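You operate a simulated robot arm through the tools that you are given. There is no shell and no other tool. Be economical: measure what you need, move in short steps, check, and stop when the job is done.

You are at the controls of a simulated robot arm. One attempt, no reset.

Task
Switch the compressor off and drain its tank.
Fine: power lever off, blue lever shut, yellow tank lever open till the tank gauge shows zero, then shut.

It is judged by the outcome, as a careful person would: the job done as asked, and still so three seconds after it is handed in. It fails if anything else is knocked over, pushed out of place, dropped, spilled or broken.

Robot
A 7-joint arm with a two-finger gripper, on a carriage that runs on a rail from [2, 1323] to [-1, -457] (x, y) and turns from 139 to 472 degrees about z. Base frame: it is fixed where the carriage stands at the start and does not move with it; the origin is on the floor, on the carriage's upright axis, x ahead of it, y to its left, z up. Lengths are in mm, angles in degrees, forces in N, time in s.
With the tool pointing down near the work surface it reaches from about 360 to 780 mm from the robot's upright axis, wherever it stands. Its first joint turns from -166.0 to 166.0 degrees. Places, roughly: air compressor [1000, -600, 600]; blue lever [800, -700, 800]; power lever [800, -500, 800]; tank gauge [800, -500, 1100]; tank lever [700, -500, 500]. Payload 2.45 kg.
Tool frame: the origin (TCP) is the grasp point; the fingertips stand 23 mm ahead of it; z points along the fingers, y is the line along which they close. The gripper opens to 72 mm. The gripper's body begins 40 mm behind the TCP.
Orientation is told as [roll, pitch, yaw] about the base's x, y, z axes, in that order, counted from this pose: with the fingers straight down and closing along the base's y, the tool's x points along the base's -x, its y along +y and its z along -z.

Tools
- The arm moves only by the tool apply_moves. Its argument "steps" is a list of rows, each an object (a shift or turn left out is 0, a gripper value left out holds the last) with "linear": the shift along the tool's x, y, z in units of 50 mm (1.0 is 50 mm), a list of three; "rotation": the turn, a rotation vector about the tool's x, y, z in units of 4 degrees (1.0 is 4 degrees), a list of three. In form: [{"linear": [x, y, z], "rotation": [rx, ry, rz]}, ...]. A call has 1 to 8 rows; each row shifts and turns the commanded pose from where the row before left it, along the tool's axes as they then stand. "hand" is the gripper command, from -1 (shut) to 1 (fully open), values between in proportion, set as the call begins (left out, the last holds). A call with a number of a shift or a turn outside -1 to 1 is refused whole. Rows are played at 5 a second. More than 50 mm and 8.6 degrees between two rows, or a gripper value outside its range, and nothing of the call is played. A pose out of reach is approached as far as the arm can. The call stops where the force on the tool passes 50 N (or 10 N more than at its start, if that is more) or the arm is blocked; 0.2 s more then pass. The fingers move at their own pace (about 72 mm/s each) and stop on an object; they squeeze with about 40 N. The grip force told is the motor's: it shows also when the fingers shut on nothing. Time passes only in rows, and 0.2 s behind the last, so rows that do not move let the fingers close. The reply holds the time, the measured pose of the TCP, the force on the tool along the base axes, the opening and the grip force, in the units named above and with some noise, with the torque about the TCP (base axes, N m) and any sound that the robot's microphone picked up, and new pictures: "views" is both (left out), scene, wrist or none.
- Cameras (640 x 400 px; columns grow to the right, rows downward): "scene" is now at [7.1, 120.8, 1302.4]; the picture's right is [-0.70, -0.72, 0.00], its down [-0.30, 0.29, -0.91] and it looks along [0.65, -0.63, -0.42] (base axes); focal length 295 px, centre (320, 200). "wrist" rides on the gripper at [78, 17, -66] in the tool frame; the picture's right is [-0.22, 0.98, 0.00], its down [-0.56, -0.12, -0.82] and it looks along [-0.80, -0.18, 0.57] (tool axes); focal length 234 px, centre (320, 200). There is no depth. A picture from a camera that has moved, and an enlarged one, comes with that camera's place and axes in the base frame and with its lens.
- slide_trunk(by): slides the trunk up (or, below 0, down) by that many mm; the arm and the scene camera ride with it, the base frame stays. It gives what a move gives, with no picture.
- base_move(legs): drives the robot by 1 to 6 legs, each [ahead, left, turn to the left] in mm, mm and degrees, along the robot's own axes; the way and the turn of a leg run together, so that a leg with both is an arc; at most 1500 mm and 180 degrees a leg. The arm and the cameras ride along, it lands a little off, and it stops where it bumps. It keeps to its track: a leg is cut to what the track allows. It gives what a move gives, and a new picture of the scene camera.
- turn_head(pan, tilt): turns the head with the scene camera to pan (to the left, within 155 degrees either way) and tilt (down, from -29 to 69), counted from straight ahead of the robot. It gives what a move gives, and a new picture of the scene camera.
- inspect(camera, box): a new picture of the part [left, top, right, bottom] of that camera's present view, enlarged. The clock stands still meanwhile.
- hand_in(): hands the job in; it is judged then, once.

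Go step by step. Nothing tells you exact positions but the pictures and the camera data: compare them with the known pose of the tool, close in by small moves and look again before you grip or let go. The budget is 120 turns and 260 pictures, counting those below and the enlarged ones. Unless the task says otherwise, let go and move clear before handing in, and close with one line.

The tools are called after "Call:" as a command line: name --argument value ..., lists and objects as JSON in quotes. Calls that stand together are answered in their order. apply_moves: Moves the arm, as the interface text tells. Its arguments: {"type":"object","properties":{"steps":{"type":"array","items":{"type":"object","properties":{"linear":{"type":"array","items":{"type":"number"}},"rotation":{"type":"array","items":{"type":"number"}}}}},"hand":{"type":"number"},"views":{"type":"string","enum":["both","scene","wrist","none"]}},"required":["steps"]} The other tools are called the same way: slide_trunk (by) slides the trunk up or down; base_move (legs) drives the base; turn_head (pan, tilt) turns the head that bears the scene camera; inspect (camera, box) takes an enlarged picture of a part of a camera's view; hand_in () hands the job in.

At the start:

```text
t: 0.0
tool_pos: [265.4, -394.0, 1075.4]
tcp_rot: [0.0, -0.1, 0.0]
ft_force: [0.4, 0.3, -0.6]
torque: [-0.03, -0.02, -0.05]
gripper_width: 72.1
grip_force: 0.1
trunk travel left (down, up): [-275.0, 315.0]
robot x, y, heading: [3.0, 0.8, 0.1]
head pan, tilt: [-44.2, 25.0]
```

scene: 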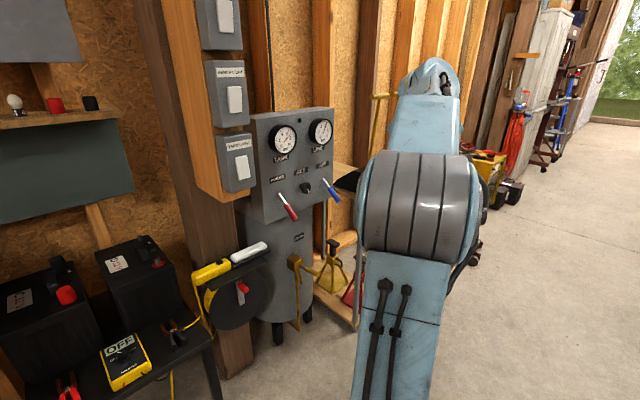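
wrist: 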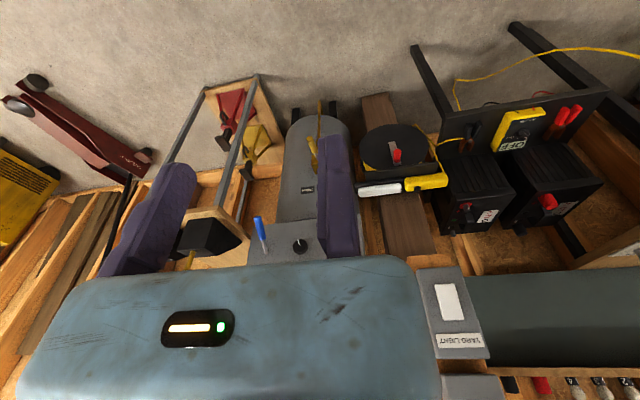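

I see the compressor with a panel holding two gauges, a red power lever and a blue lever; the arm partly blocks the view. I'll inspect the panel and the lower tank first.

Call:
inspect --camera "scene" --box '[230, 100, 370, 230]'

Call:
inspect --camera "scene" --box '[200, 210, 370, 350]'

Call:
inspect --camera "wrist" --box '[200, 80, 480, 280]'

```text
3.08 times, centred on (300, 165) of scene
camera zoom: at [7.1, 120.8, 1302.4], right [-0.7, -0.72, 0.0], down [-0.3, 0.29, -0.91], along [0.65, -0.63, -0.42], focal length 907 px, centre (382, 308)
```

zoom: 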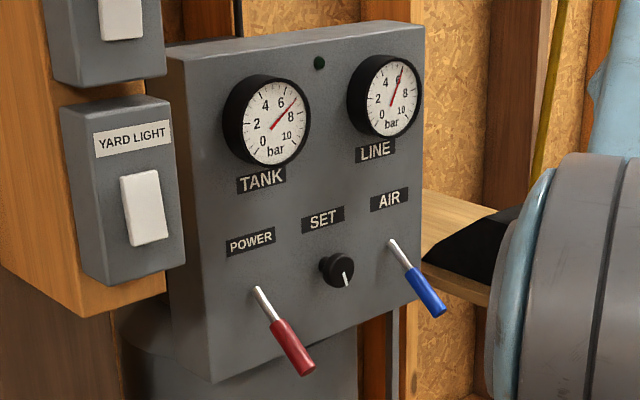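

```text
2.86 times, centred on (285, 280) of scene
camera zoom: at [7.1, 120.8, 1302.4], right [-0.7, -0.72, 0.0], down [-0.3, 0.29, -0.91], along [0.65, -0.63, -0.42], focal length 842 px, centre (420, -29)
```

zoom: 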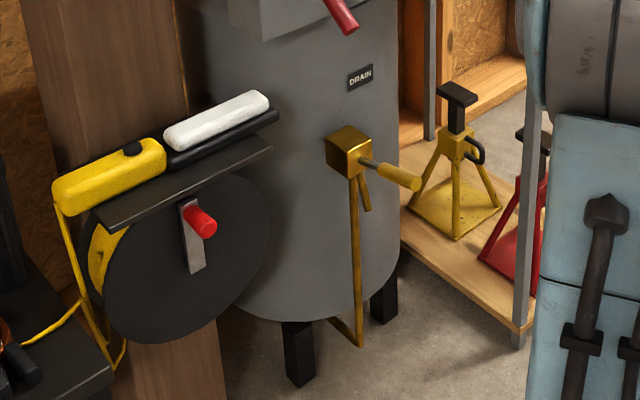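

```text
2.00 times, centred on (340, 180) of wrist
camera zoom: at [187.9, -377.6, 1142.1], right [0.22, 0.98, 0.0], down [0.56, -0.12, 0.82], along [0.8, -0.18, -0.57], focal length 468 px, centre (280, 240)
```

zoom: 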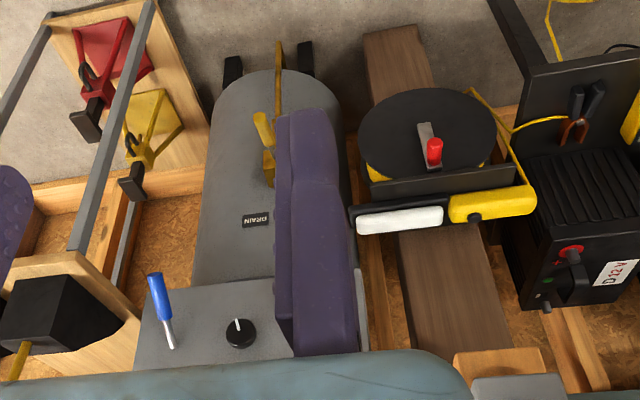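

The levers both point out and down: the blue tip is at about [752,-704,784] and the power tip at about [752,-470,789]. The yellow handle tip is near [690,-526,536]. I'll drive along the rail to stand in front of the compressor.

Call:
base_move --legs '[[0, -300, 0]]'

```text
t: 2.1
tool_pos: [265.4, -700.9, 1077.1]
tcp_rot: [0.1, 0.0, 0.2]
ft_force: [-0.1, -0.1, 0.2]
torque: [0.04, 0.0, 0.02]
gripper_width: 72.1
grip_force: 0.0
trunk travel left (down, up): [-275.0, 315.0]
robot x, y, heading: [0.4, -306.2, 0.4]
head pan, tilt: [-44.2, 25.0]
camera scene: at [6.3, -186.5, 1302.4], right [-0.69, -0.72, 0.0], down [-0.3, 0.29, -0.91], along [0.65, -0.63, -0.42], focal length 295 px, centre (320, 200)
```

scene: 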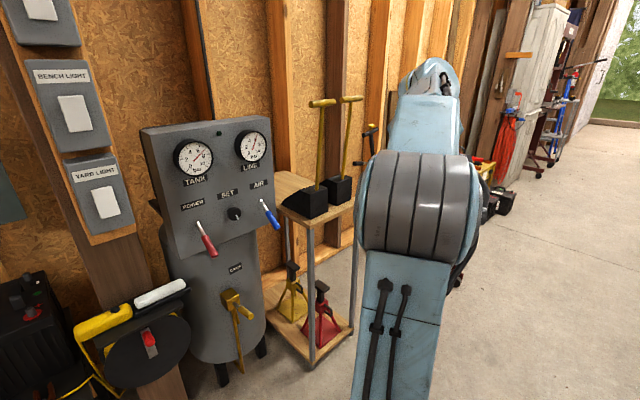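

The view is now more frontal. I'll aim the head at the compressor and enlarge the details.

Call:
turn_head --pan -22 --tilt 30

Call:
inspect --camera "scene" --box '[200, 50, 440, 200]'

Call:
inspect --camera "scene" --box '[240, 180, 440, 320]'

```text
t: 3.0
tool_pos: [265.5, -700.3, 1077.2]
tcp_rot: [-0.1, 0.0, 0.2]
ft_force: [-0.1, -0.5, 0.6]
torque: [0.01, 0.01, -0.03]
gripper_width: 71.9
grip_force: 0.1
trunk travel left (down, up): [-275.0, 315.0]
robot x, y, heading: [1.0, -302.9, 0.1]
head pan, tilt: [-22.0, 30.0]
camera scene: at [23.9, -156.3, 1294.4], right [-0.37, -0.93, 0.0], down [-0.46, 0.19, -0.87], along [0.8, -0.32, -0.5], focal length 295 px, centre (320, 200)
```

scene: 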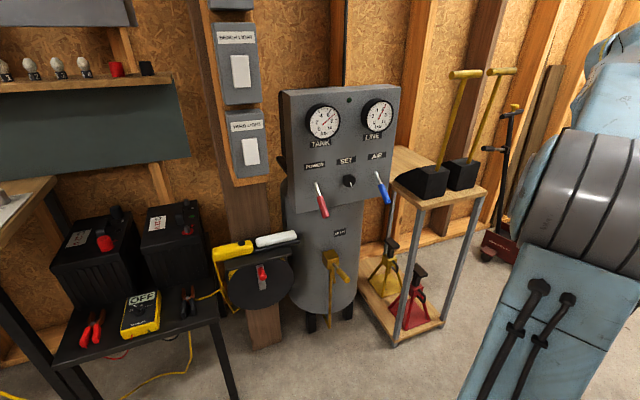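

```text
2.67 times, centred on (320, 125) of scene
camera zoom: at [23.9, -156.3, 1294.4], right [-0.37, -0.93, 0.0], down [-0.46, 0.19, -0.87], along [0.8, -0.32, -0.5], focal length 786 px, centre (320, 400)
```

zoom: 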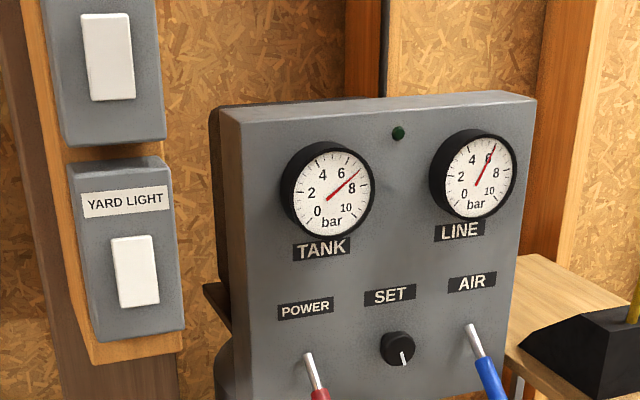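

```text
2.86 times, centred on (340, 250) of scene
camera zoom: at [23.9, -156.3, 1294.4], right [-0.37, -0.93, 0.0], down [-0.46, 0.19, -0.87], along [0.8, -0.32, -0.5], focal length 842 px, centre (263, 57)
```

zoom: 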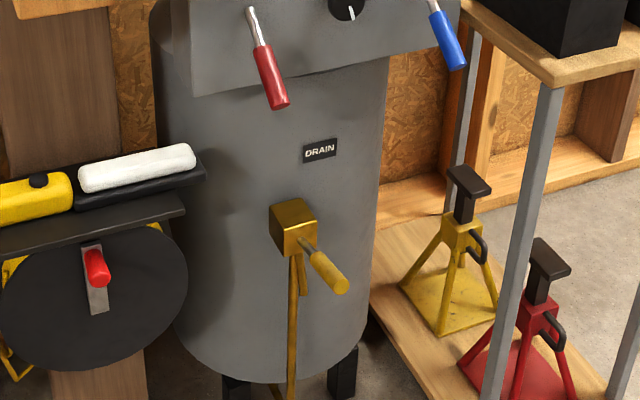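

Base closer to in front of the compressor: move to y≈-450, then bring the arm forward while it still points down.

Call:
base_move --legs '[[0, -140, 0]]'

Call:
apply_moves --steps '[{"linear": [-0.9, 0.9, 0]}, {"linear": [-0.9, 0.9, 0]}, {"linear": [-0.9, 0.9, 0], "rotation": [0, -0.5, 0]}, {"linear": [-0.8, 0.8, 0]}, {"linear": [-0.8, 0.8, 0]}, {"linear": [-0.8, 0.8, 0]}]'

```text
t: 4.3
tool_pos: [266.2, -842.4, 1076.1]
tcp_rot: [0.0, 0.0, 0.1]
ft_force: [0.5, -1.0, 0.2]
torque: [0.01, 0.01, -0.02]
gripper_width: 72.0
grip_force: 0.1
trunk travel left (down, up): [-275.0, 315.0]
robot x, y, heading: [-2.9, -447.3, 0.2]
head pan, tilt: [-22.0, 30.0]
camera scene: at [23.8, -298.2, 1294.4], right [-0.37, -0.93, 0.0], down [-0.46, 0.19, -0.87], along [0.8, -0.32, -0.5], focal length 295 px, centre (320, 200)
```

scene: 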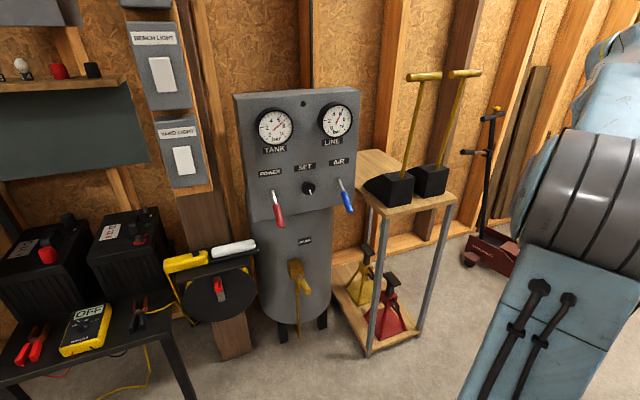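

```text
refused: row 1 steps farther than a row can; nothing moved
```

Call:
apply_moves --steps '[{"linear": [-0.7, 0.7, 0]}, {"linear": [-0.7, 0.7, 0]}, {"linear": [-0.7, 0.7, 0]}, {"linear": [-0.7, 0.7, 0]}, {"linear": [-0.7, 0.7, 0]}, {"linear": [-0.7, 0.7, 0]}, {"linear": [-0.7, 0.7, 0]}]'

```text
t: 5.9
tool_pos: [509.4, -595.3, 1077.9]
tcp_rot: [0.0, 0.0, 0.2]
ft_force: [-0.2, -0.9, -0.2]
torque: [-0.02, -0.02, 0.01]
gripper_width: 72.1
grip_force: 0.1
trunk travel left (down, up): [-275.0, 315.0]
robot x, y, heading: [-3.7, -447.4, 0.1]
head pan, tilt: [-22.0, 30.0]
camera scene: at [23.4, -298.6, 1294.4], right [-0.37, -0.93, 0.0], down [-0.46, 0.19, -0.87], along [0.8, -0.32, -0.5], focal length 295 px, centre (320, 200)
camera wrist: at [431.9, -580.0, 1143.6], right [0.22, 0.98, 0.0], down [0.56, -0.12, 0.82], along [0.8, -0.18, -0.57], focal length 234 px, centre (320, 200)
```

scene: 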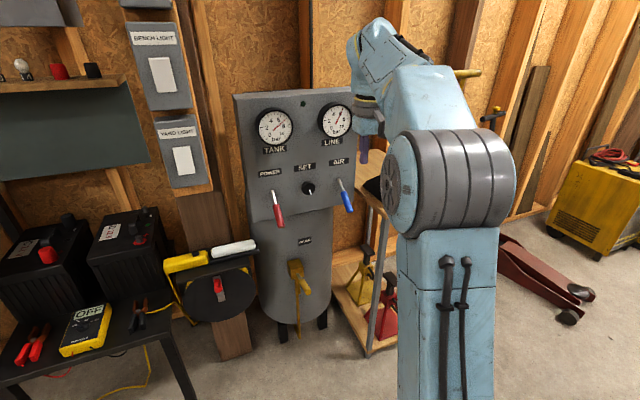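
wrist: 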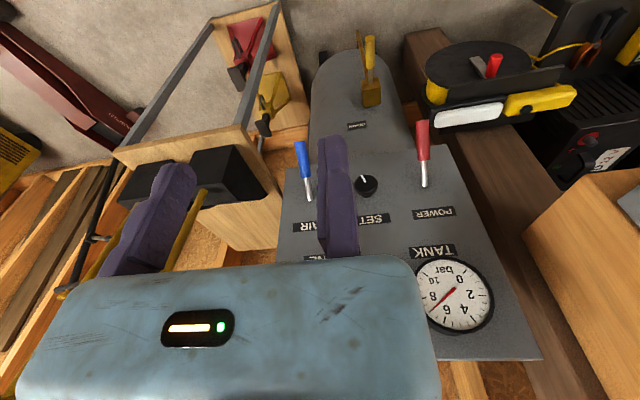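

The power lever pivot is near (828,-458,857) with its tip at about (741,-456,783). I'll pitch the tool to point forward while sliding toward y=-457.

Call:
apply_moves --steps '[{"linear": [0, 0.17, 0], "rotation": [0, -1, 0]}, {"linear": [0, 0.17, 0], "rotation": [0, -1, 0]}, {"linear": [0, 0.17, 0], "rotation": [0, -1, 0]}, {"linear": [0, 0.17, 0], "rotation": [0, -1, 0]}, {"linear": [0, 0.17, 0], "rotation": [0, -1, 0]}, {"linear": [0, 0.17, 0], "rotation": [0, -1, 0]}, {"linear": [0, 0.17, 0], "rotation": [0, -1, 0]}, {"linear": [0, 0.17, 0], "rotation": [0, -1, 0]}]' --views "none"

Call:
apply_moves --steps '[{"linear": [0, 0.17, 0], "rotation": [0, -1, 0]}, {"linear": [0, 0.17, 0], "rotation": [0, -1, 0]}, {"linear": [0, 0.17, 0], "rotation": [0, -1, 0]}, {"linear": [0, 0.17, 0], "rotation": [0, -1, 0]}, {"linear": [0, 0.17, 0], "rotation": [0, -1, 0]}, {"linear": [0, 0.17, 0], "rotation": [0, -1, 0]}, {"linear": [0, 0.17, 0], "rotation": [0, -1, 0]}, {"linear": [0, 0.17, 0], "rotation": [0, -1, 0]}]'

```text
t: 7.7
tool_pos: [509.5, -528.9, 1076.5]
tcp_rot: [0.0, -32.1, 0.2]
ft_force: [0.3, 0.0, 1.0]
torque: [0.01, 0.04, 0.0]
gripper_width: 72.2
grip_force: 0.1
trunk travel left (down, up): [-275.0, 315.0]
robot x, y, heading: [0.4, -451.5, 0.4]
head pan, tilt: [-22.0, 30.0]
```

```text
t: 9.5
tool_pos: [510.2, -461.2, 1075.1]
tcp_rot: [-0.2, -64.2, 0.2]
ft_force: [-0.7, -0.4, 0.3]
torque: [-0.02, -0.03, 0.01]
gripper_width: 71.8
grip_force: 0.0
trunk travel left (down, up): [-275.0, 315.0]
robot x, y, heading: [1.6, -449.5, 0.1]
head pan, tilt: [-22.0, 30.0]
camera scene: at [23.8, -298.4, 1294.4], right [-0.37, -0.93, 0.0], down [-0.46, 0.19, -0.87], along [0.8, -0.32, -0.5], focal length 295 px, centre (320, 200)
camera wrist: at [416.8, -445.3, 1034.9], right [0.09, 0.98, 0.2], down [-0.49, -0.13, 0.86], along [0.87, -0.18, 0.47], focal length 234 px, centre (320, 200)
```

scene: 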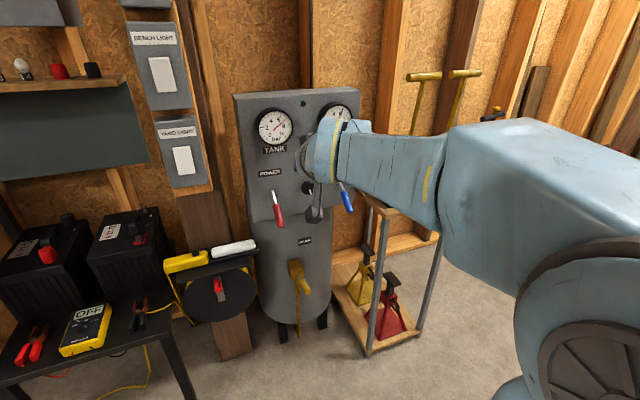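
wrist: 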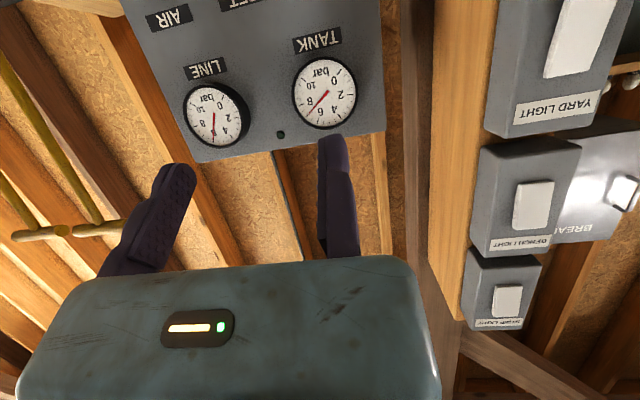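

The tool now points forward and down. Moving to a pre-grasp about 110 mm short of the power lever.

Call:
apply_moves --steps '[{"linear": [0.45, 0, 0.79]}, {"linear": [0.45, 0, 0.79]}, {"linear": [0.45, 0.08, 0.79]}, {"linear": [0.45, 0, 0.79]}, {"linear": [0.45, 0, 0.79]}, {"linear": [0.45, 0, 0.79]}]'

Call:
inspect --camera "scene" --box '[220, 80, 400, 240]'

```text
t: 11.1
tool_pos: [510.4, -811.7, 928.6]
tcp_rot: [11.8, -68.8, -47.1]
ft_force: [-0.2, -0.2, -0.6]
torque: [-0.01, 0.01, 0.02]
gripper_width: 71.9
grip_force: 0.1
out of reach, approached as far as the arm can: row 2, 3
trunk travel left (down, up): [-275.0, 315.0]
robot x, y, heading: [-0.8, -450.4, 0.0]
head pan, tilt: [-22.0, 30.0]
stopped in row 6: the arm was blocked; the commanded pose is now the measured one
camera scene: at [22.8, -298.3, 1294.4], right [-0.37, -0.93, 0.0], down [-0.46, 0.19, -0.87], along [0.8, -0.32, -0.5], focal length 295 px, centre (320, 200)
camera wrist: at [450.9, -743.0, 881.0], right [0.63, 0.73, 0.27], down [-0.57, 0.19, 0.8], along [0.53, -0.66, 0.53], focal length 234 px, centre (320, 200)
```

scene: 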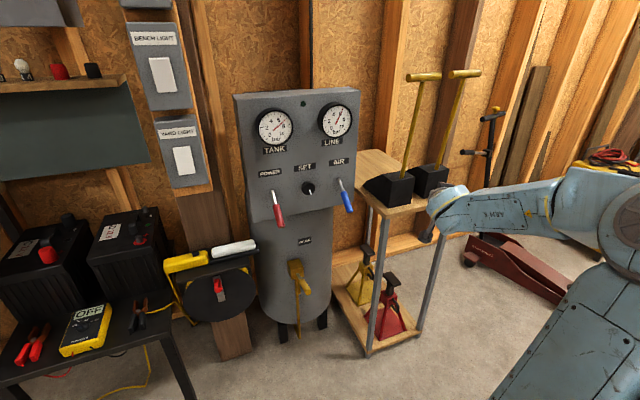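
wrist: 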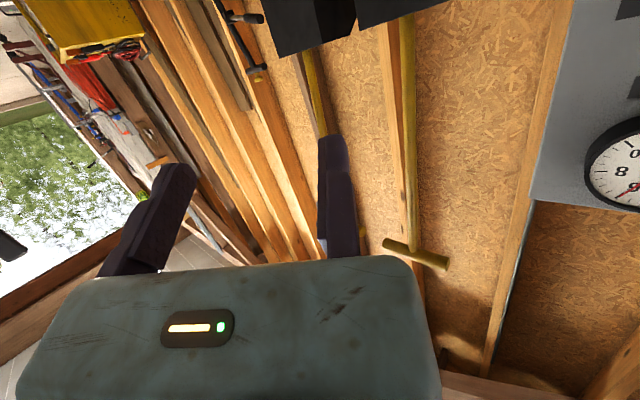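

```text
2.50 times, centred on (310, 160) of scene
camera zoom: at [22.8, -298.3, 1294.4], right [-0.37, -0.93, 0.0], down [-0.46, 0.19, -0.87], along [0.8, -0.32, -0.5], focal length 737 px, centre (345, 300)
```

zoom: 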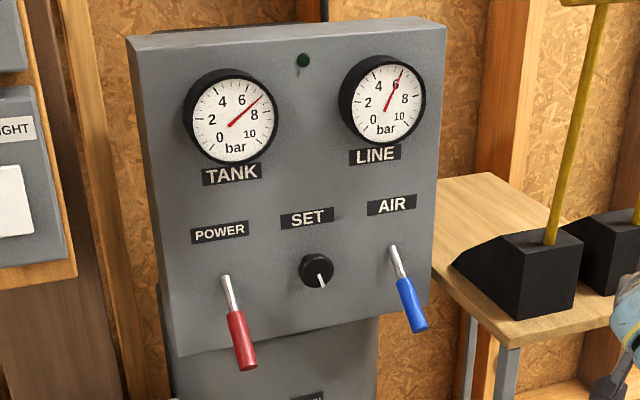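

The arm swung off near a reach limit and now stands at the right, near the cart. Nothing looks disturbed, so I'll back away along the tool axis before replanning.

Call:
apply_moves --steps '[{"linear": [0, 0, -0.6]}, {"linear": [0, 0, -0.6]}, {"linear": [0, 0, -0.6]}]' --views "scene"

Call:
turn_head --pan -50 --tilt 30

```text
t: 11.9
tool_pos: [441.9, -763.1, 960.0]
tcp_rot: [11.8, -68.7, -47.3]
ft_force: [0.5, 0.0, -0.2]
torque: [0.01, 0.01, 0.03]
gripper_width: 72.1
grip_force: 0.1
trunk travel left (down, up): [-275.0, 315.0]
robot x, y, heading: [1.3, -451.0, -0.1]
head pan, tilt: [-22.0, 30.0]
camera scene: at [24.2, -298.9, 1294.4], right [-0.37, -0.93, 0.0], down [-0.46, 0.19, -0.87], along [0.8, -0.32, -0.5], focal length 295 px, centre (320, 200)
```

scene: 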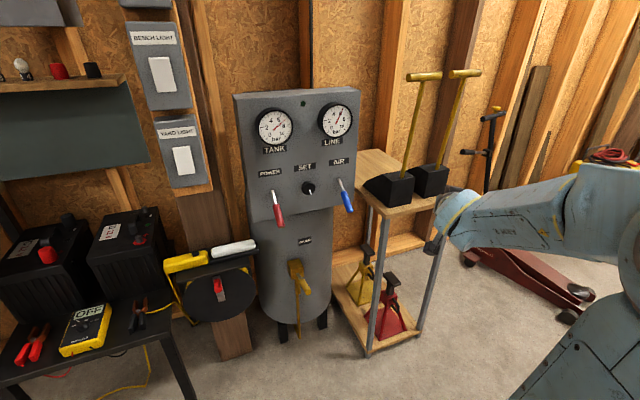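

```text
t: 12.9
tool_pos: [442.5, -763.8, 961.9]
tcp_rot: [11.7, -68.8, -47.1]
ft_force: [0.5, 0.6, 0.1]
torque: [-0.03, 0.01, -0.01]
gripper_width: 72.0
grip_force: 0.1
trunk travel left (down, up): [-275.0, 315.0]
robot x, y, heading: [-1.7, -450.1, -0.3]
head pan, tilt: [-50.0, 30.0]
camera scene: at [-1.8, -333.9, 1294.4], right [-0.76, -0.65, 0.0], down [-0.32, 0.38, -0.87], along [0.56, -0.66, -0.5], focal length 295 px, centre (320, 200)
```

scene: 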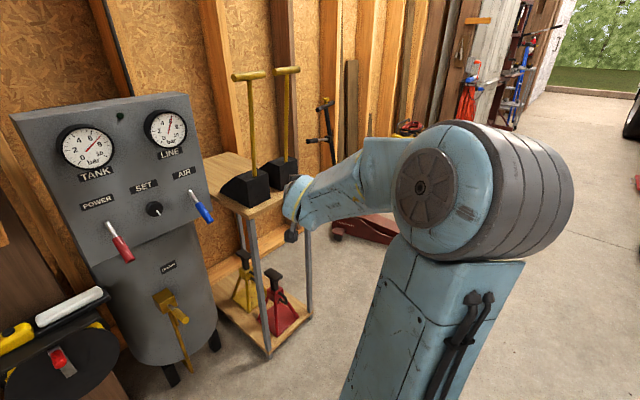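

Pointing the tool forward needs more distance from the upright axis than I gave it. Driving back along the rail to y≈-80 makes the levers lie diagonally at about 850 mm.

Call:
base_move --legs '[[0, 370, 0]]'

```text
t: 15.2
tool_pos: [443.7, -398.4, 961.4]
tcp_rot: [11.6, -68.7, -47.0]
ft_force: [0.2, -0.3, -0.2]
torque: [0.03, 0.02, 0.0]
gripper_width: 71.9
grip_force: 0.2
trunk travel left (down, up): [-275.0, 315.0]
robot x, y, heading: [-0.9, -83.8, 0.3]
head pan, tilt: [-50.0, 30.0]
camera scene: at [-1.4, 29.8, 1294.4], right [-0.76, -0.65, 0.0], down [-0.32, 0.38, -0.87], along [0.56, -0.66, -0.5], focal length 295 px, centre (320, 200)
```

scene: 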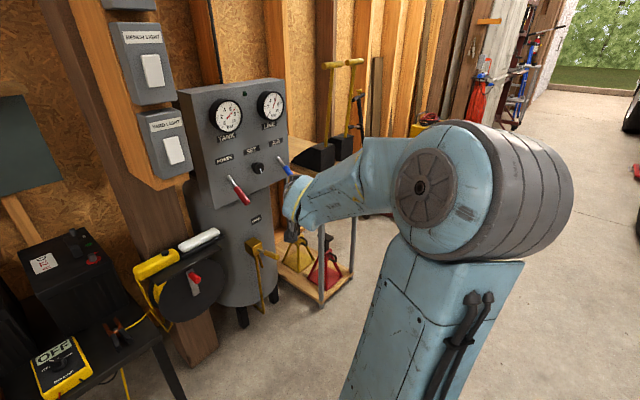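

Rotating the tool back to point straight at the panel (yaw 0, pitch about -70).

Call:
apply_moves --steps '[{"rotation": [-1, 0.02, -0.5]}, {"rotation": [-1, 0.02, -0.5]}, {"rotation": [-1, 0.02, -0.5]}, {"rotation": [-1, 0.02, -0.5]}, {"rotation": [-1, 0.02, -0.5]}, {"rotation": [-1, 0.02, -0.5]}, {"rotation": [-1, 0.02, -0.5]}, {"rotation": [-1, 0.02, -0.5]}]'

```text
t: 17.1
tool_pos: [444.0, -397.9, 962.2]
tcp_rot: [0.9, -70.0, -1.4]
ft_force: [0.3, 0.7, -0.2]
torque: [-0.02, -0.01, 0.01]
gripper_width: 72.1
grip_force: 0.1
trunk travel left (down, up): [-275.0, 315.0]
robot x, y, heading: [0.1, -85.3, 0.1]
head pan, tilt: [-50.0, 30.0]
camera scene: at [-1.4, 30.1, 1294.4], right [-0.76, -0.65, 0.0], down [-0.32, 0.38, -0.87], along [0.56, -0.66, -0.5], focal length 295 px, centre (320, 200)
camera wrist: at [355.5, -381.7, 911.3], right [0.08, 0.97, 0.21], down [-0.58, -0.12, 0.81], along [0.81, -0.19, 0.55], focal length 234 px, centre (320, 200)
```

scene: 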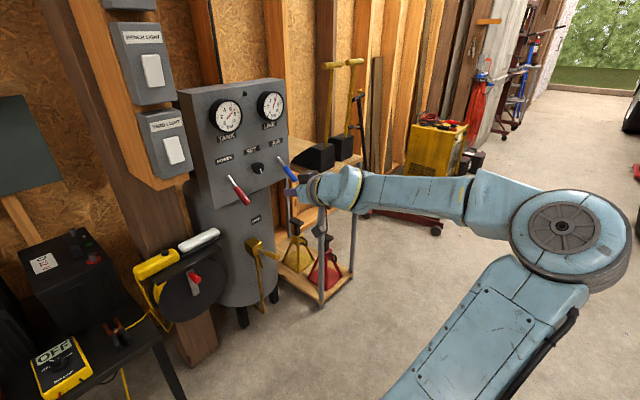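
wrist: 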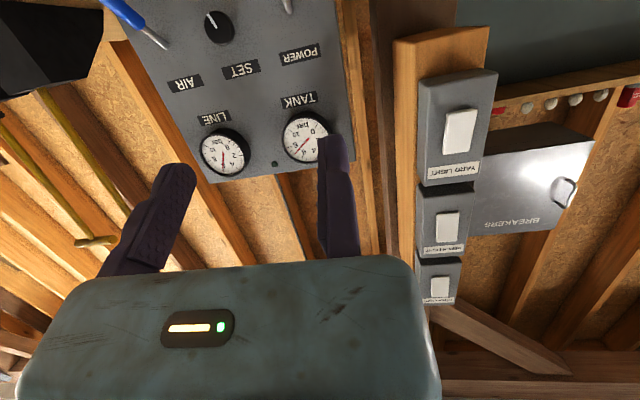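

Call:
apply_moves --steps '[{"linear": [0.138, -0.197, 0.848], "rotation": [0, 0, 0]}, {"linear": [0.138, -0.197, 0.848]}, {"linear": [0.138, -0.197, 0.848]}]' --views "none"

Call:
apply_moves --steps '[{"linear": [0.138, -0.197, 0.848]}, {"linear": [0.138, -0.197, 0.848]}, {"linear": [0.138, -0.197, 0.848]}]'

Call:
turn_head --pan -32 --tilt 25

Call:
inspect --camera "scene" --box '[220, 100, 400, 240]'

```text
t: 17.9
tool_pos: [556.3, -429.0, 898.6]
tcp_rot: [0.8, -69.8, -1.4]
ft_force: [-1.1, 0.8, 0.0]
torque: [-0.01, 0.04, -0.02]
gripper_width: 71.9
grip_force: 0.0
trunk travel left (down, up): [-275.0, 315.0]
robot x, y, heading: [-0.1, -85.4, -0.0]
head pan, tilt: [-50.0, 30.0]
```

```text
t: 18.6
tool_pos: [667.4, -458.4, 832.9]
tcp_rot: [0.8, -69.8, -1.4]
ft_force: [-0.3, 0.0, 1.0]
torque: [0.0, 0.04, -0.01]
gripper_width: 71.9
grip_force: 0.1
trunk travel left (down, up): [-275.0, 315.0]
robot x, y, heading: [-1.2, -83.4, 0.1]
head pan, tilt: [-50.0, 30.0]
camera scene: at [-2.2, 30.1, 1294.4], right [-0.76, -0.65, 0.0], down [-0.32, 0.38, -0.87], along [0.56, -0.66, -0.5], focal length 295 px, centre (320, 200)
camera wrist: at [579.2, -440.6, 783.0], right [0.09, 0.97, 0.21], down [-0.58, -0.12, 0.81], along [0.81, -0.19, 0.55], focal length 234 px, centre (320, 200)
```

scene: 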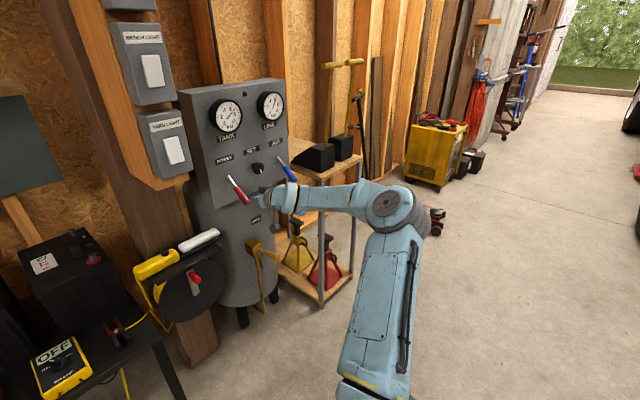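
wrist: 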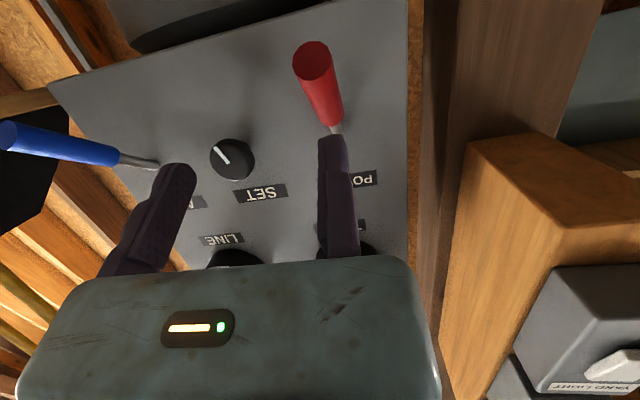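

```text
t: 19.5
tool_pos: [667.5, -458.6, 834.2]
tcp_rot: [1.0, -69.9, -1.5]
ft_force: [0.1, -0.2, 0.5]
torque: [0.05, 0.01, 0.01]
gripper_width: 72.0
grip_force: 0.1
trunk travel left (down, up): [-275.0, 315.0]
robot x, y, heading: [-1.7, -82.2, 0.4]
head pan, tilt: [-32.0, 25.0]
camera scene: at [18.4, 50.4, 1302.4], right [-0.53, -0.85, 0.0], down [-0.36, 0.22, -0.91], along [0.77, -0.48, -0.42], focal length 295 px, centre (320, 200)
```

scene: 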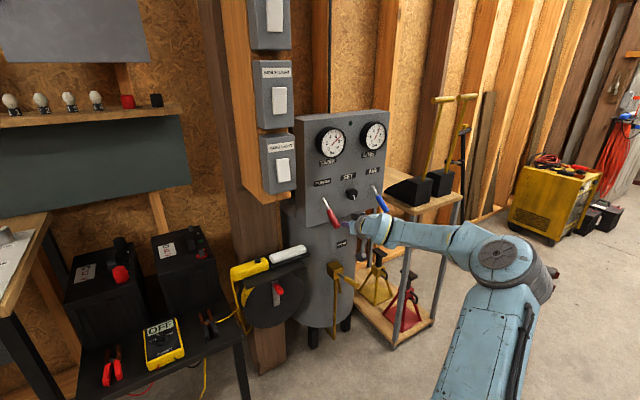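

```text
2.86 times, centred on (310, 170) of scene
camera zoom: at [18.4, 50.4, 1302.4], right [-0.53, -0.85, 0.0], down [-0.36, 0.22, -0.91], along [0.77, -0.48, -0.42], focal length 842 px, centre (349, 286)
```

zoom: 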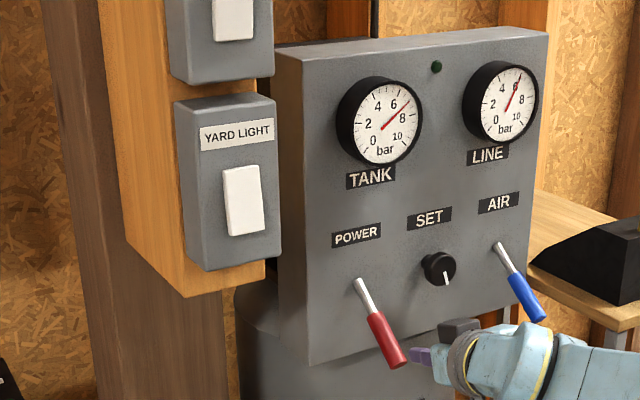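

The wrist view suggests the fingers sit to the right of the lever, which disagrees with the reported TCP. I'll zoom in from the scene camera to check.

Call:
inspect --camera "scene" --box '[310, 170, 400, 260]'

Call:
inspect --camera "wrist" --box '[80, 0, 440, 280]'

```text
4.44 times, centred on (355, 215) of scene
camera zoom: at [18.4, 50.4, 1302.4], right [-0.53, -0.85, 0.0], down [-0.36, 0.22, -0.91], along [0.77, -0.48, -0.42], focal length 1310 px, centre (164, 133)
```

zoom: 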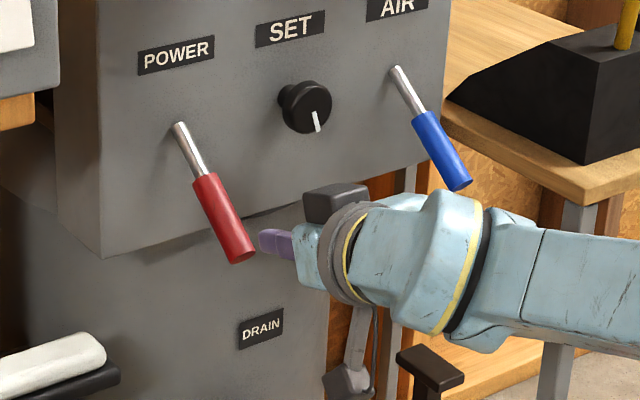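

```text
1.43 times, centred on (260, 140) of wrist
camera zoom: at [579.0, -440.7, 782.9], right [0.09, 0.97, 0.21], down [-0.58, -0.12, 0.81], along [0.81, -0.19, 0.55], focal length 334 px, centre (406, 286)
```

zoom: 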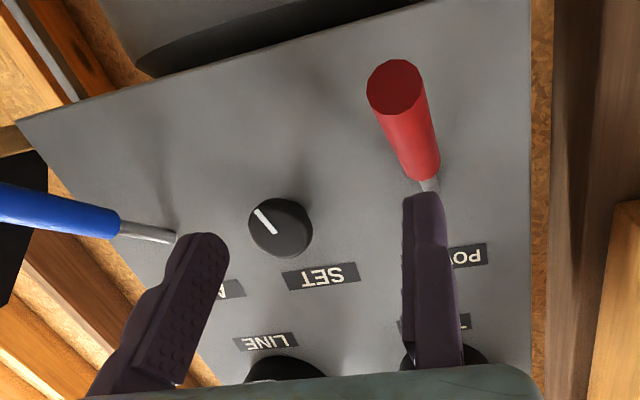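

Both cameras show the finger gap centred about 37 mm to the right of the reported TCP. I'll trust the pictures and shift left so the lever comes between the fingers.

Call:
apply_moves --steps '[{"linear": [0, 0.37, 0]}, {"linear": [0, 0.37, 0]}]'

Call:
inspect --camera "scene" --box '[290, 170, 380, 260]'

```text
t: 20.1
tool_pos: [667.9, -421.8, 833.6]
tcp_rot: [0.9, -69.8, -1.5]
ft_force: [-0.7, -0.7, -1.1]
torque: [0.01, -0.01, -0.01]
gripper_width: 71.8
grip_force: 0.2
trunk travel left (down, up): [-275.0, 315.0]
robot x, y, heading: [1.1, -82.1, 0.2]
head pan, tilt: [-32.0, 25.0]
camera scene: at [18.5, 50.2, 1302.4], right [-0.53, -0.85, 0.0], down [-0.36, 0.22, -0.91], along [0.77, -0.48, -0.42], focal length 295 px, centre (320, 200)
camera wrist: at [580.0, -404.2, 782.4], right [0.09, 0.97, 0.21], down [-0.58, -0.12, 0.81], along [0.81, -0.19, 0.55], focal length 234 px, centre (320, 200)
```

scene: 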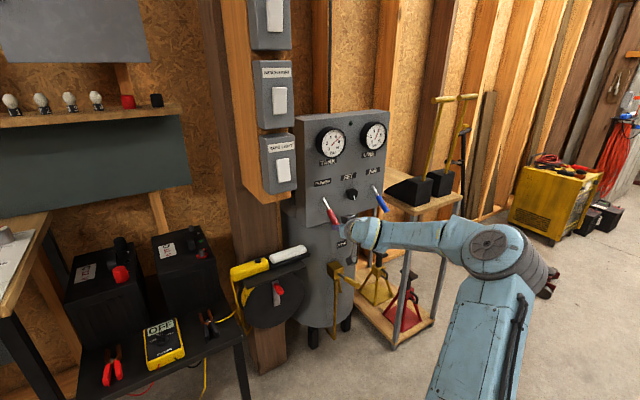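
wrist: 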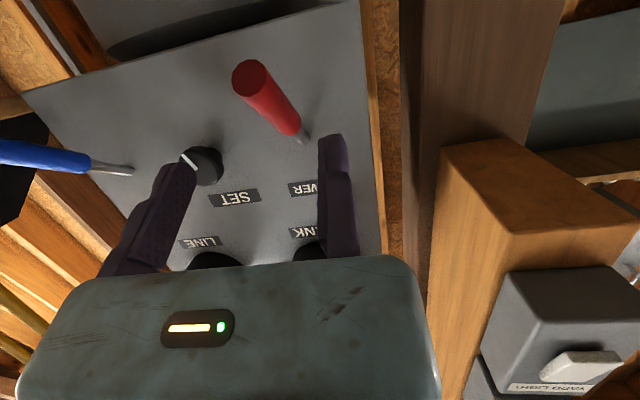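

```text
4.44 times, centred on (335, 215) of scene
camera zoom: at [18.5, 50.2, 1302.4], right [-0.53, -0.85, 0.0], down [-0.36, 0.22, -0.91], along [0.77, -0.48, -0.42], focal length 1310 px, centre (253, 133)
```

zoom: 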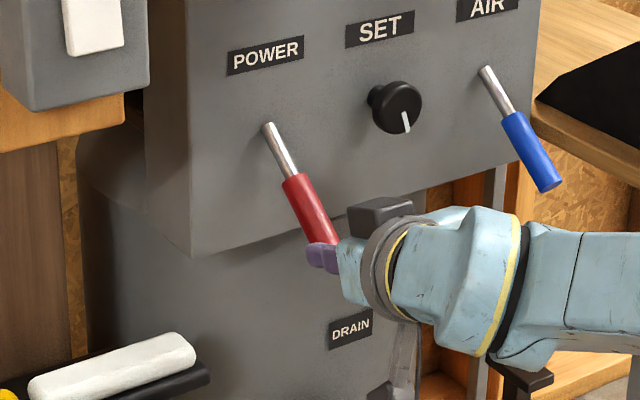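

Lever lies between the finger lines now. Advancing 60 mm first.

Call:
apply_moves --steps '[{"linear": [0, 0, 0.6]}, {"linear": [0, 0, 0.6]}]'

Call:
inspect --camera "scene" --box '[290, 170, 380, 260]'

```text
t: 20.7
tool_pos: [723.5, -421.0, 814.3]
tcp_rot: [0.9, -70.0, -1.4]
ft_force: [-0.3, 0.3, 0.0]
torque: [-0.02, 0.02, 0.01]
gripper_width: 72.1
grip_force: 0.1
trunk travel left (down, up): [-275.0, 315.0]
robot x, y, heading: [-0.3, -87.9, -0.2]
head pan, tilt: [-32.0, 25.0]
camera scene: at [17.9, 50.5, 1302.4], right [-0.53, -0.85, 0.0], down [-0.36, 0.22, -0.91], along [0.77, -0.48, -0.42], focal length 295 px, centre (320, 200)
camera wrist: at [635.3, -404.3, 764.0], right [0.09, 0.97, 0.21], down [-0.58, -0.12, 0.81], along [0.81, -0.19, 0.55], focal length 234 px, centre (320, 200)
```

scene: 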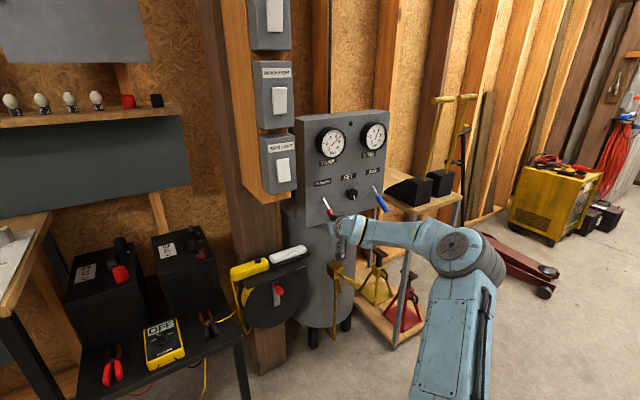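
wrist: 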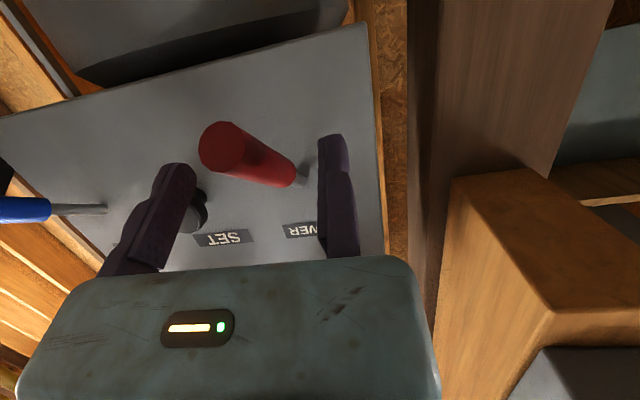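

```text
4.44 times, centred on (335, 215) of scene
camera zoom: at [17.9, 50.5, 1302.4], right [-0.53, -0.85, 0.0], down [-0.36, 0.22, -0.91], along [0.77, -0.48, -0.42], focal length 1310 px, centre (253, 133)
```

zoom: 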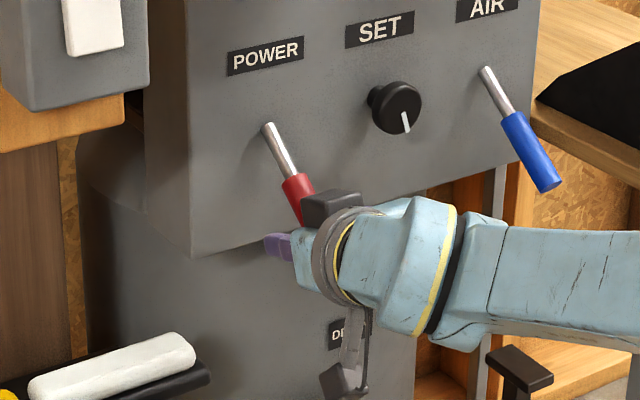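

Call:
apply_moves --steps '[{"linear": [0, -0.1, 0.35]}, {"linear": [0, 0, 0.35]}]' --views "wrist"

Call:
apply_moves --hand -0.5 --steps '[{}, {}, {}]'

```text
t: 21.3
tool_pos: [755.9, -427.1, 801.4]
tcp_rot: [1.0, -69.8, -1.5]
ft_force: [0.6, -1.0, 0.6]
torque: [-0.03, 0.01, 0.01]
gripper_width: 71.9
grip_force: 0.0
trunk travel left (down, up): [-275.0, 315.0]
robot x, y, heading: [0.6, -84.5, 0.1]
head pan, tilt: [-32.0, 25.0]
camera wrist: at [668.6, -411.1, 751.6], right [0.09, 0.97, 0.21], down [-0.58, -0.12, 0.81], along [0.81, -0.19, 0.55], focal length 234 px, centre (320, 200)
```

wrist: 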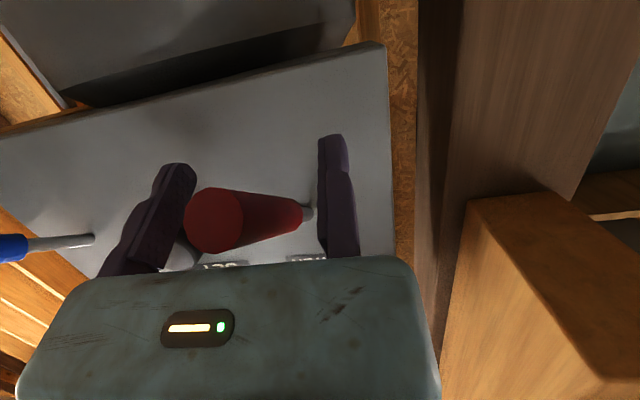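

```text
t: 22.1
tool_pos: [755.0, -432.2, 802.3]
tcp_rot: [0.8, -70.0, -1.7]
ft_force: [-2.4, -13.8, 0.7]
torque: [-0.04, -0.17, 0.21]
gripper_width: 38.0
grip_force: 14.9
trunk travel left (down, up): [-275.0, 315.0]
robot x, y, heading: [1.6, -86.6, 0.3]
head pan, tilt: [-32.0, 25.0]
camera scene: at [18.3, 49.3, 1302.5], right [-0.53, -0.85, 0.0], down [-0.36, 0.22, -0.91], along [0.77, -0.48, -0.42], focal length 295 px, centre (320, 200)
camera wrist: at [667.5, -414.1, 751.7], right [0.09, 0.97, 0.21], down [-0.58, -0.12, 0.81], along [0.81, -0.19, 0.55], focal length 234 px, centre (320, 200)
```

scene: 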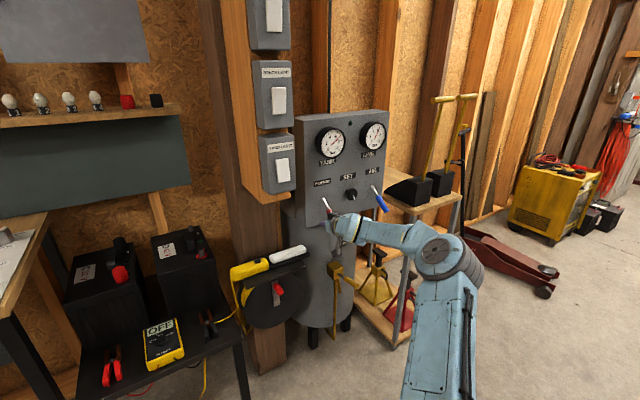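
wrist: 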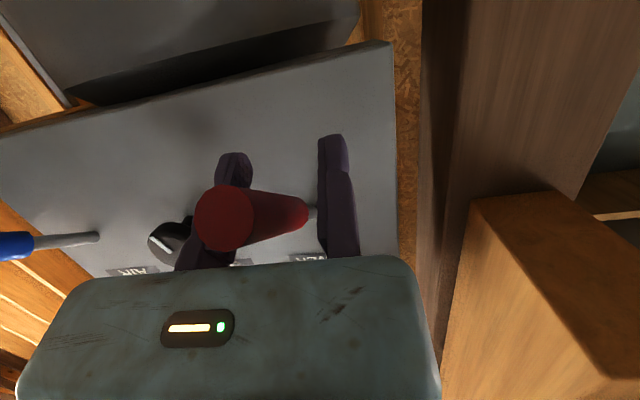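

Only the left finger moves; the right one stands still at the TCP line. So I'll reopen slightly, shift right until the fixed finger touches the lever side, then close.

Call:
apply_moves --hand 0.25 --steps '[{}, {"linear": [0, -0.1, 0]}, {"linear": [0, -0.1, 0]}, {"linear": [0, -0.1, 0]}]' --views "wrist"

```text
t: 23.1
tool_pos: [756.4, -442.9, 801.6]
tcp_rot: [0.9, -69.8, -1.6]
ft_force: [-0.2, 0.9, -0.1]
torque: [-0.02, 0.0, 0.01]
gripper_width: 45.3
grip_force: 0.1
trunk travel left (down, up): [-275.0, 315.0]
robot x, y, heading: [0.0, -87.8, -0.0]
head pan, tilt: [-32.0, 25.0]
camera wrist: at [668.9, -425.9, 751.7], right [0.09, 0.97, 0.21], down [-0.58, -0.12, 0.81], along [0.81, -0.19, 0.55], focal length 234 px, centre (320, 200)
```

wrist: 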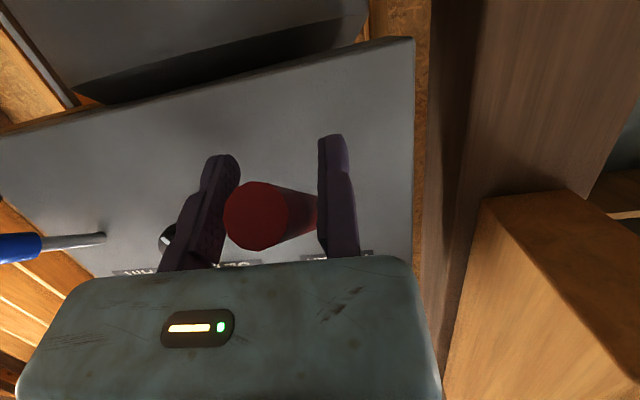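

Call:
apply_moves --steps '[{"linear": [0, -0.1, 0]}, {"linear": [0, -0.08, 0]}]' --views "none"

Call:
apply_moves --hand -0.6 --steps '[{}, {}, {}]' --views "wrist"

```text
t: 23.7
tool_pos: [757.0, -447.4, 801.3]
tcp_rot: [1.0, -69.8, -1.4]
ft_force: [-4.5, 15.2, -2.4]
torque: [-0.17, -0.03, -0.12]
gripper_width: 45.0
grip_force: 0.1
trunk travel left (down, up): [-275.0, 315.0]
robot x, y, heading: [-0.3, -86.7, 0.4]
head pan, tilt: [-32.0, 25.0]
```

```text
t: 24.5
tool_pos: [757.2, -448.8, 801.9]
tcp_rot: [0.9, -69.9, -1.3]
ft_force: [-1.8, 26.7, -5.6]
torque: [-0.2, 0.11, -0.13]
gripper_width: 21.3
grip_force: 45.1
trunk travel left (down, up): [-275.0, 315.0]
robot x, y, heading: [0.6, -81.2, 0.4]
head pan, tilt: [-32.0, 25.0]
camera wrist: at [669.4, -431.0, 751.8], right [0.08, 0.97, 0.21], down [-0.58, -0.13, 0.81], along [0.81, -0.19, 0.55], focal length 234 px, centre (320, 200)
```

wrist: 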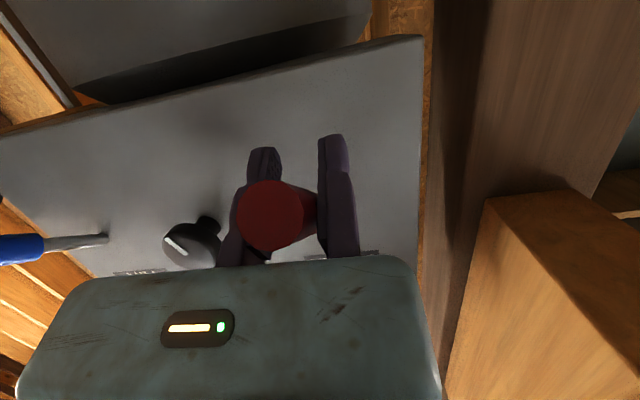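

The power lever is gripped with its pivot about 90 mm away. I'll start the upward arc, relieving the side load as I go.

Call:
apply_moves --steps '[{"linear": [0, 0.1, 0]}, {"linear": [-0.18, 0, -0.246]}, {"linear": [-0.23, 0, -0.214]}]'

```text
t: 25.3
tool_pos: [741.3, -447.8, 825.6]
tcp_rot: [1.1, -69.6, -1.8]
ft_force: [3.4, 9.6, -15.9]
torque: [-0.34, 1.17, 0.64]
gripper_width: 21.7
grip_force: 44.5
trunk travel left (down, up): [-275.0, 315.0]
robot x, y, heading: [-0.4, -86.9, 0.1]
head pan, tilt: [-32.0, 25.0]
camera scene: at [20.0, 50.5, 1302.1], right [-0.53, -0.85, 0.0], down [-0.36, 0.22, -0.91], along [0.77, -0.48, -0.42], focal length 295 px, centre (320, 200)
camera wrist: at [653.0, -430.3, 776.5], right [0.09, 0.97, 0.21], down [-0.57, -0.12, 0.81], along [0.81, -0.19, 0.55], focal length 234 px, centre (320, 200)
```

scene: 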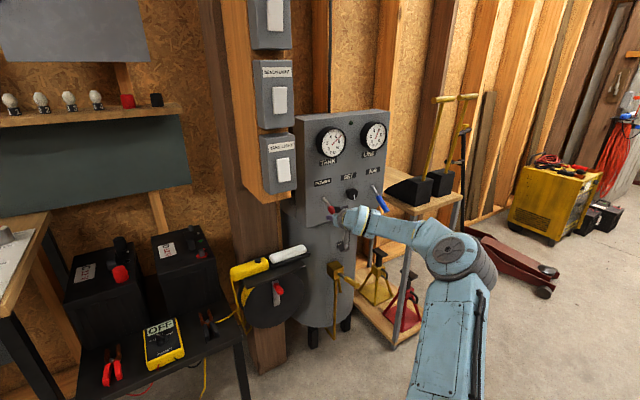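
wrist: 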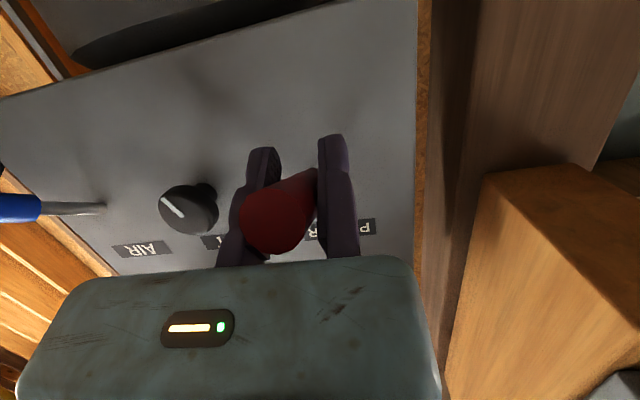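

The lever follows under about 16 N of load. Continuing the arc.

Call:
apply_moves --steps '[{"linear": [-0.264, 0.02, -0.16]}, {"linear": [-0.288, 0.02, -0.12]}, {"linear": [-0.308, 0.02, -0.06]}]' --views "wrist"

Call:
inspect --camera "scene" --box '[280, 90, 400, 240]'

```text
t: 26.1
tool_pos: [741.3, -447.0, 875.8]
tcp_rot: [1.0, -69.9, -1.7]
ft_force: [-10.2, 0.3, -7.4]
torque: [0.09, 0.61, -0.19]
gripper_width: 21.7
grip_force: 31.7
trunk travel left (down, up): [-275.0, 315.0]
robot x, y, heading: [-0.2, -89.7, 0.4]
head pan, tilt: [-32.0, 25.0]
camera wrist: at [652.4, -429.7, 825.9], right [0.09, 0.97, 0.21], down [-0.58, -0.12, 0.81], along [0.81, -0.19, 0.55], focal length 234 px, centre (320, 200)
```

wrist: 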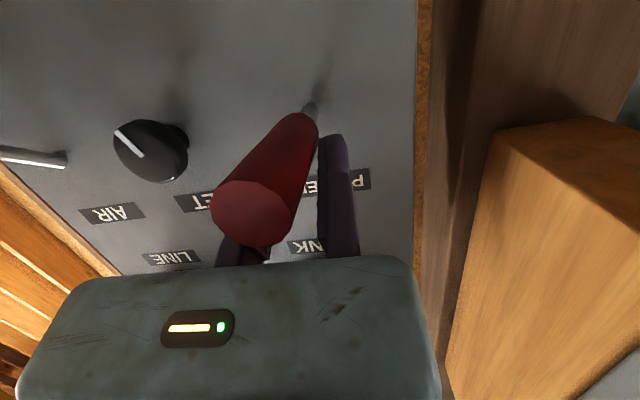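

```text
2.67 times, centred on (340, 165) of scene
camera zoom: at [18.4, 50.0, 1302.5], right [-0.53, -0.85, 0.0], down [-0.36, 0.22, -0.91], along [0.77, -0.48, -0.42], focal length 786 px, centre (267, 293)
```

zoom: 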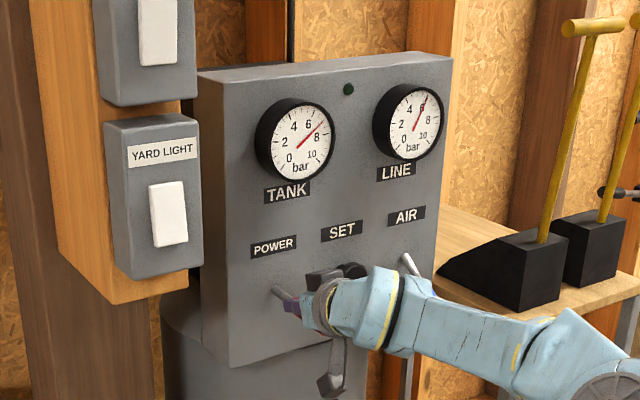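

Call:
apply_moves --steps '[{"linear": [-0.314, 0.0, -0.016]}, {"linear": [-0.312, 0, 0.036]}, {"linear": [-0.26, 0, 0.066]}]' --views "wrist"

Call:
inspect --camera "scene" --box '[280, 90, 400, 240]'

```text
t: 26.9
tool_pos: [760.1, -446.1, 917.4]
tcp_rot: [0.9, -69.9, -1.5]
ft_force: [-0.2, 0.2, -0.4]
torque: [-0.01, -0.02, 0.0]
gripper_width: 14.2
grip_force: 0.0
trunk travel left (down, up): [-275.0, 315.0]
robot x, y, heading: [1.7, -85.9, 0.3]
head pan, tilt: [-32.0, 25.0]
camera wrist: at [671.9, -428.2, 867.1], right [0.09, 0.97, 0.21], down [-0.58, -0.12, 0.81], along [0.81, -0.19, 0.55], focal length 234 px, centre (320, 200)
```

wrist: 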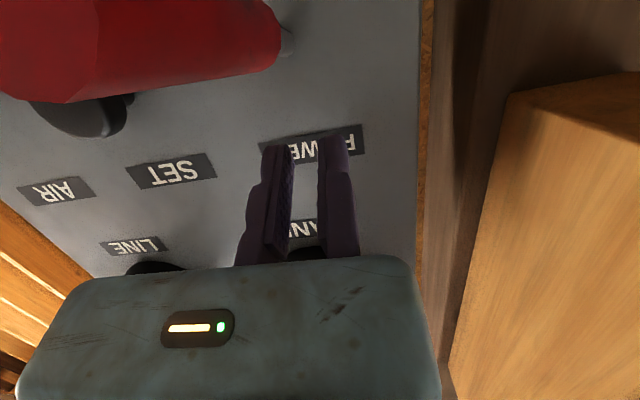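

```text
2.67 times, centred on (340, 165) of scene
camera zoom: at [18.3, 50.3, 1302.5], right [-0.53, -0.85, 0.0], down [-0.36, 0.22, -0.91], along [0.77, -0.48, -0.42], focal length 786 px, centre (267, 293)
```

zoom: 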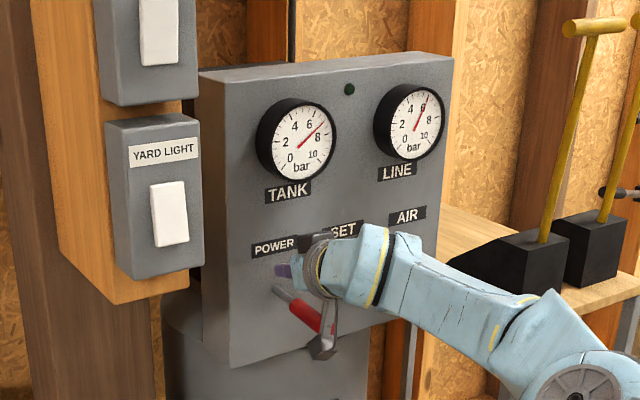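

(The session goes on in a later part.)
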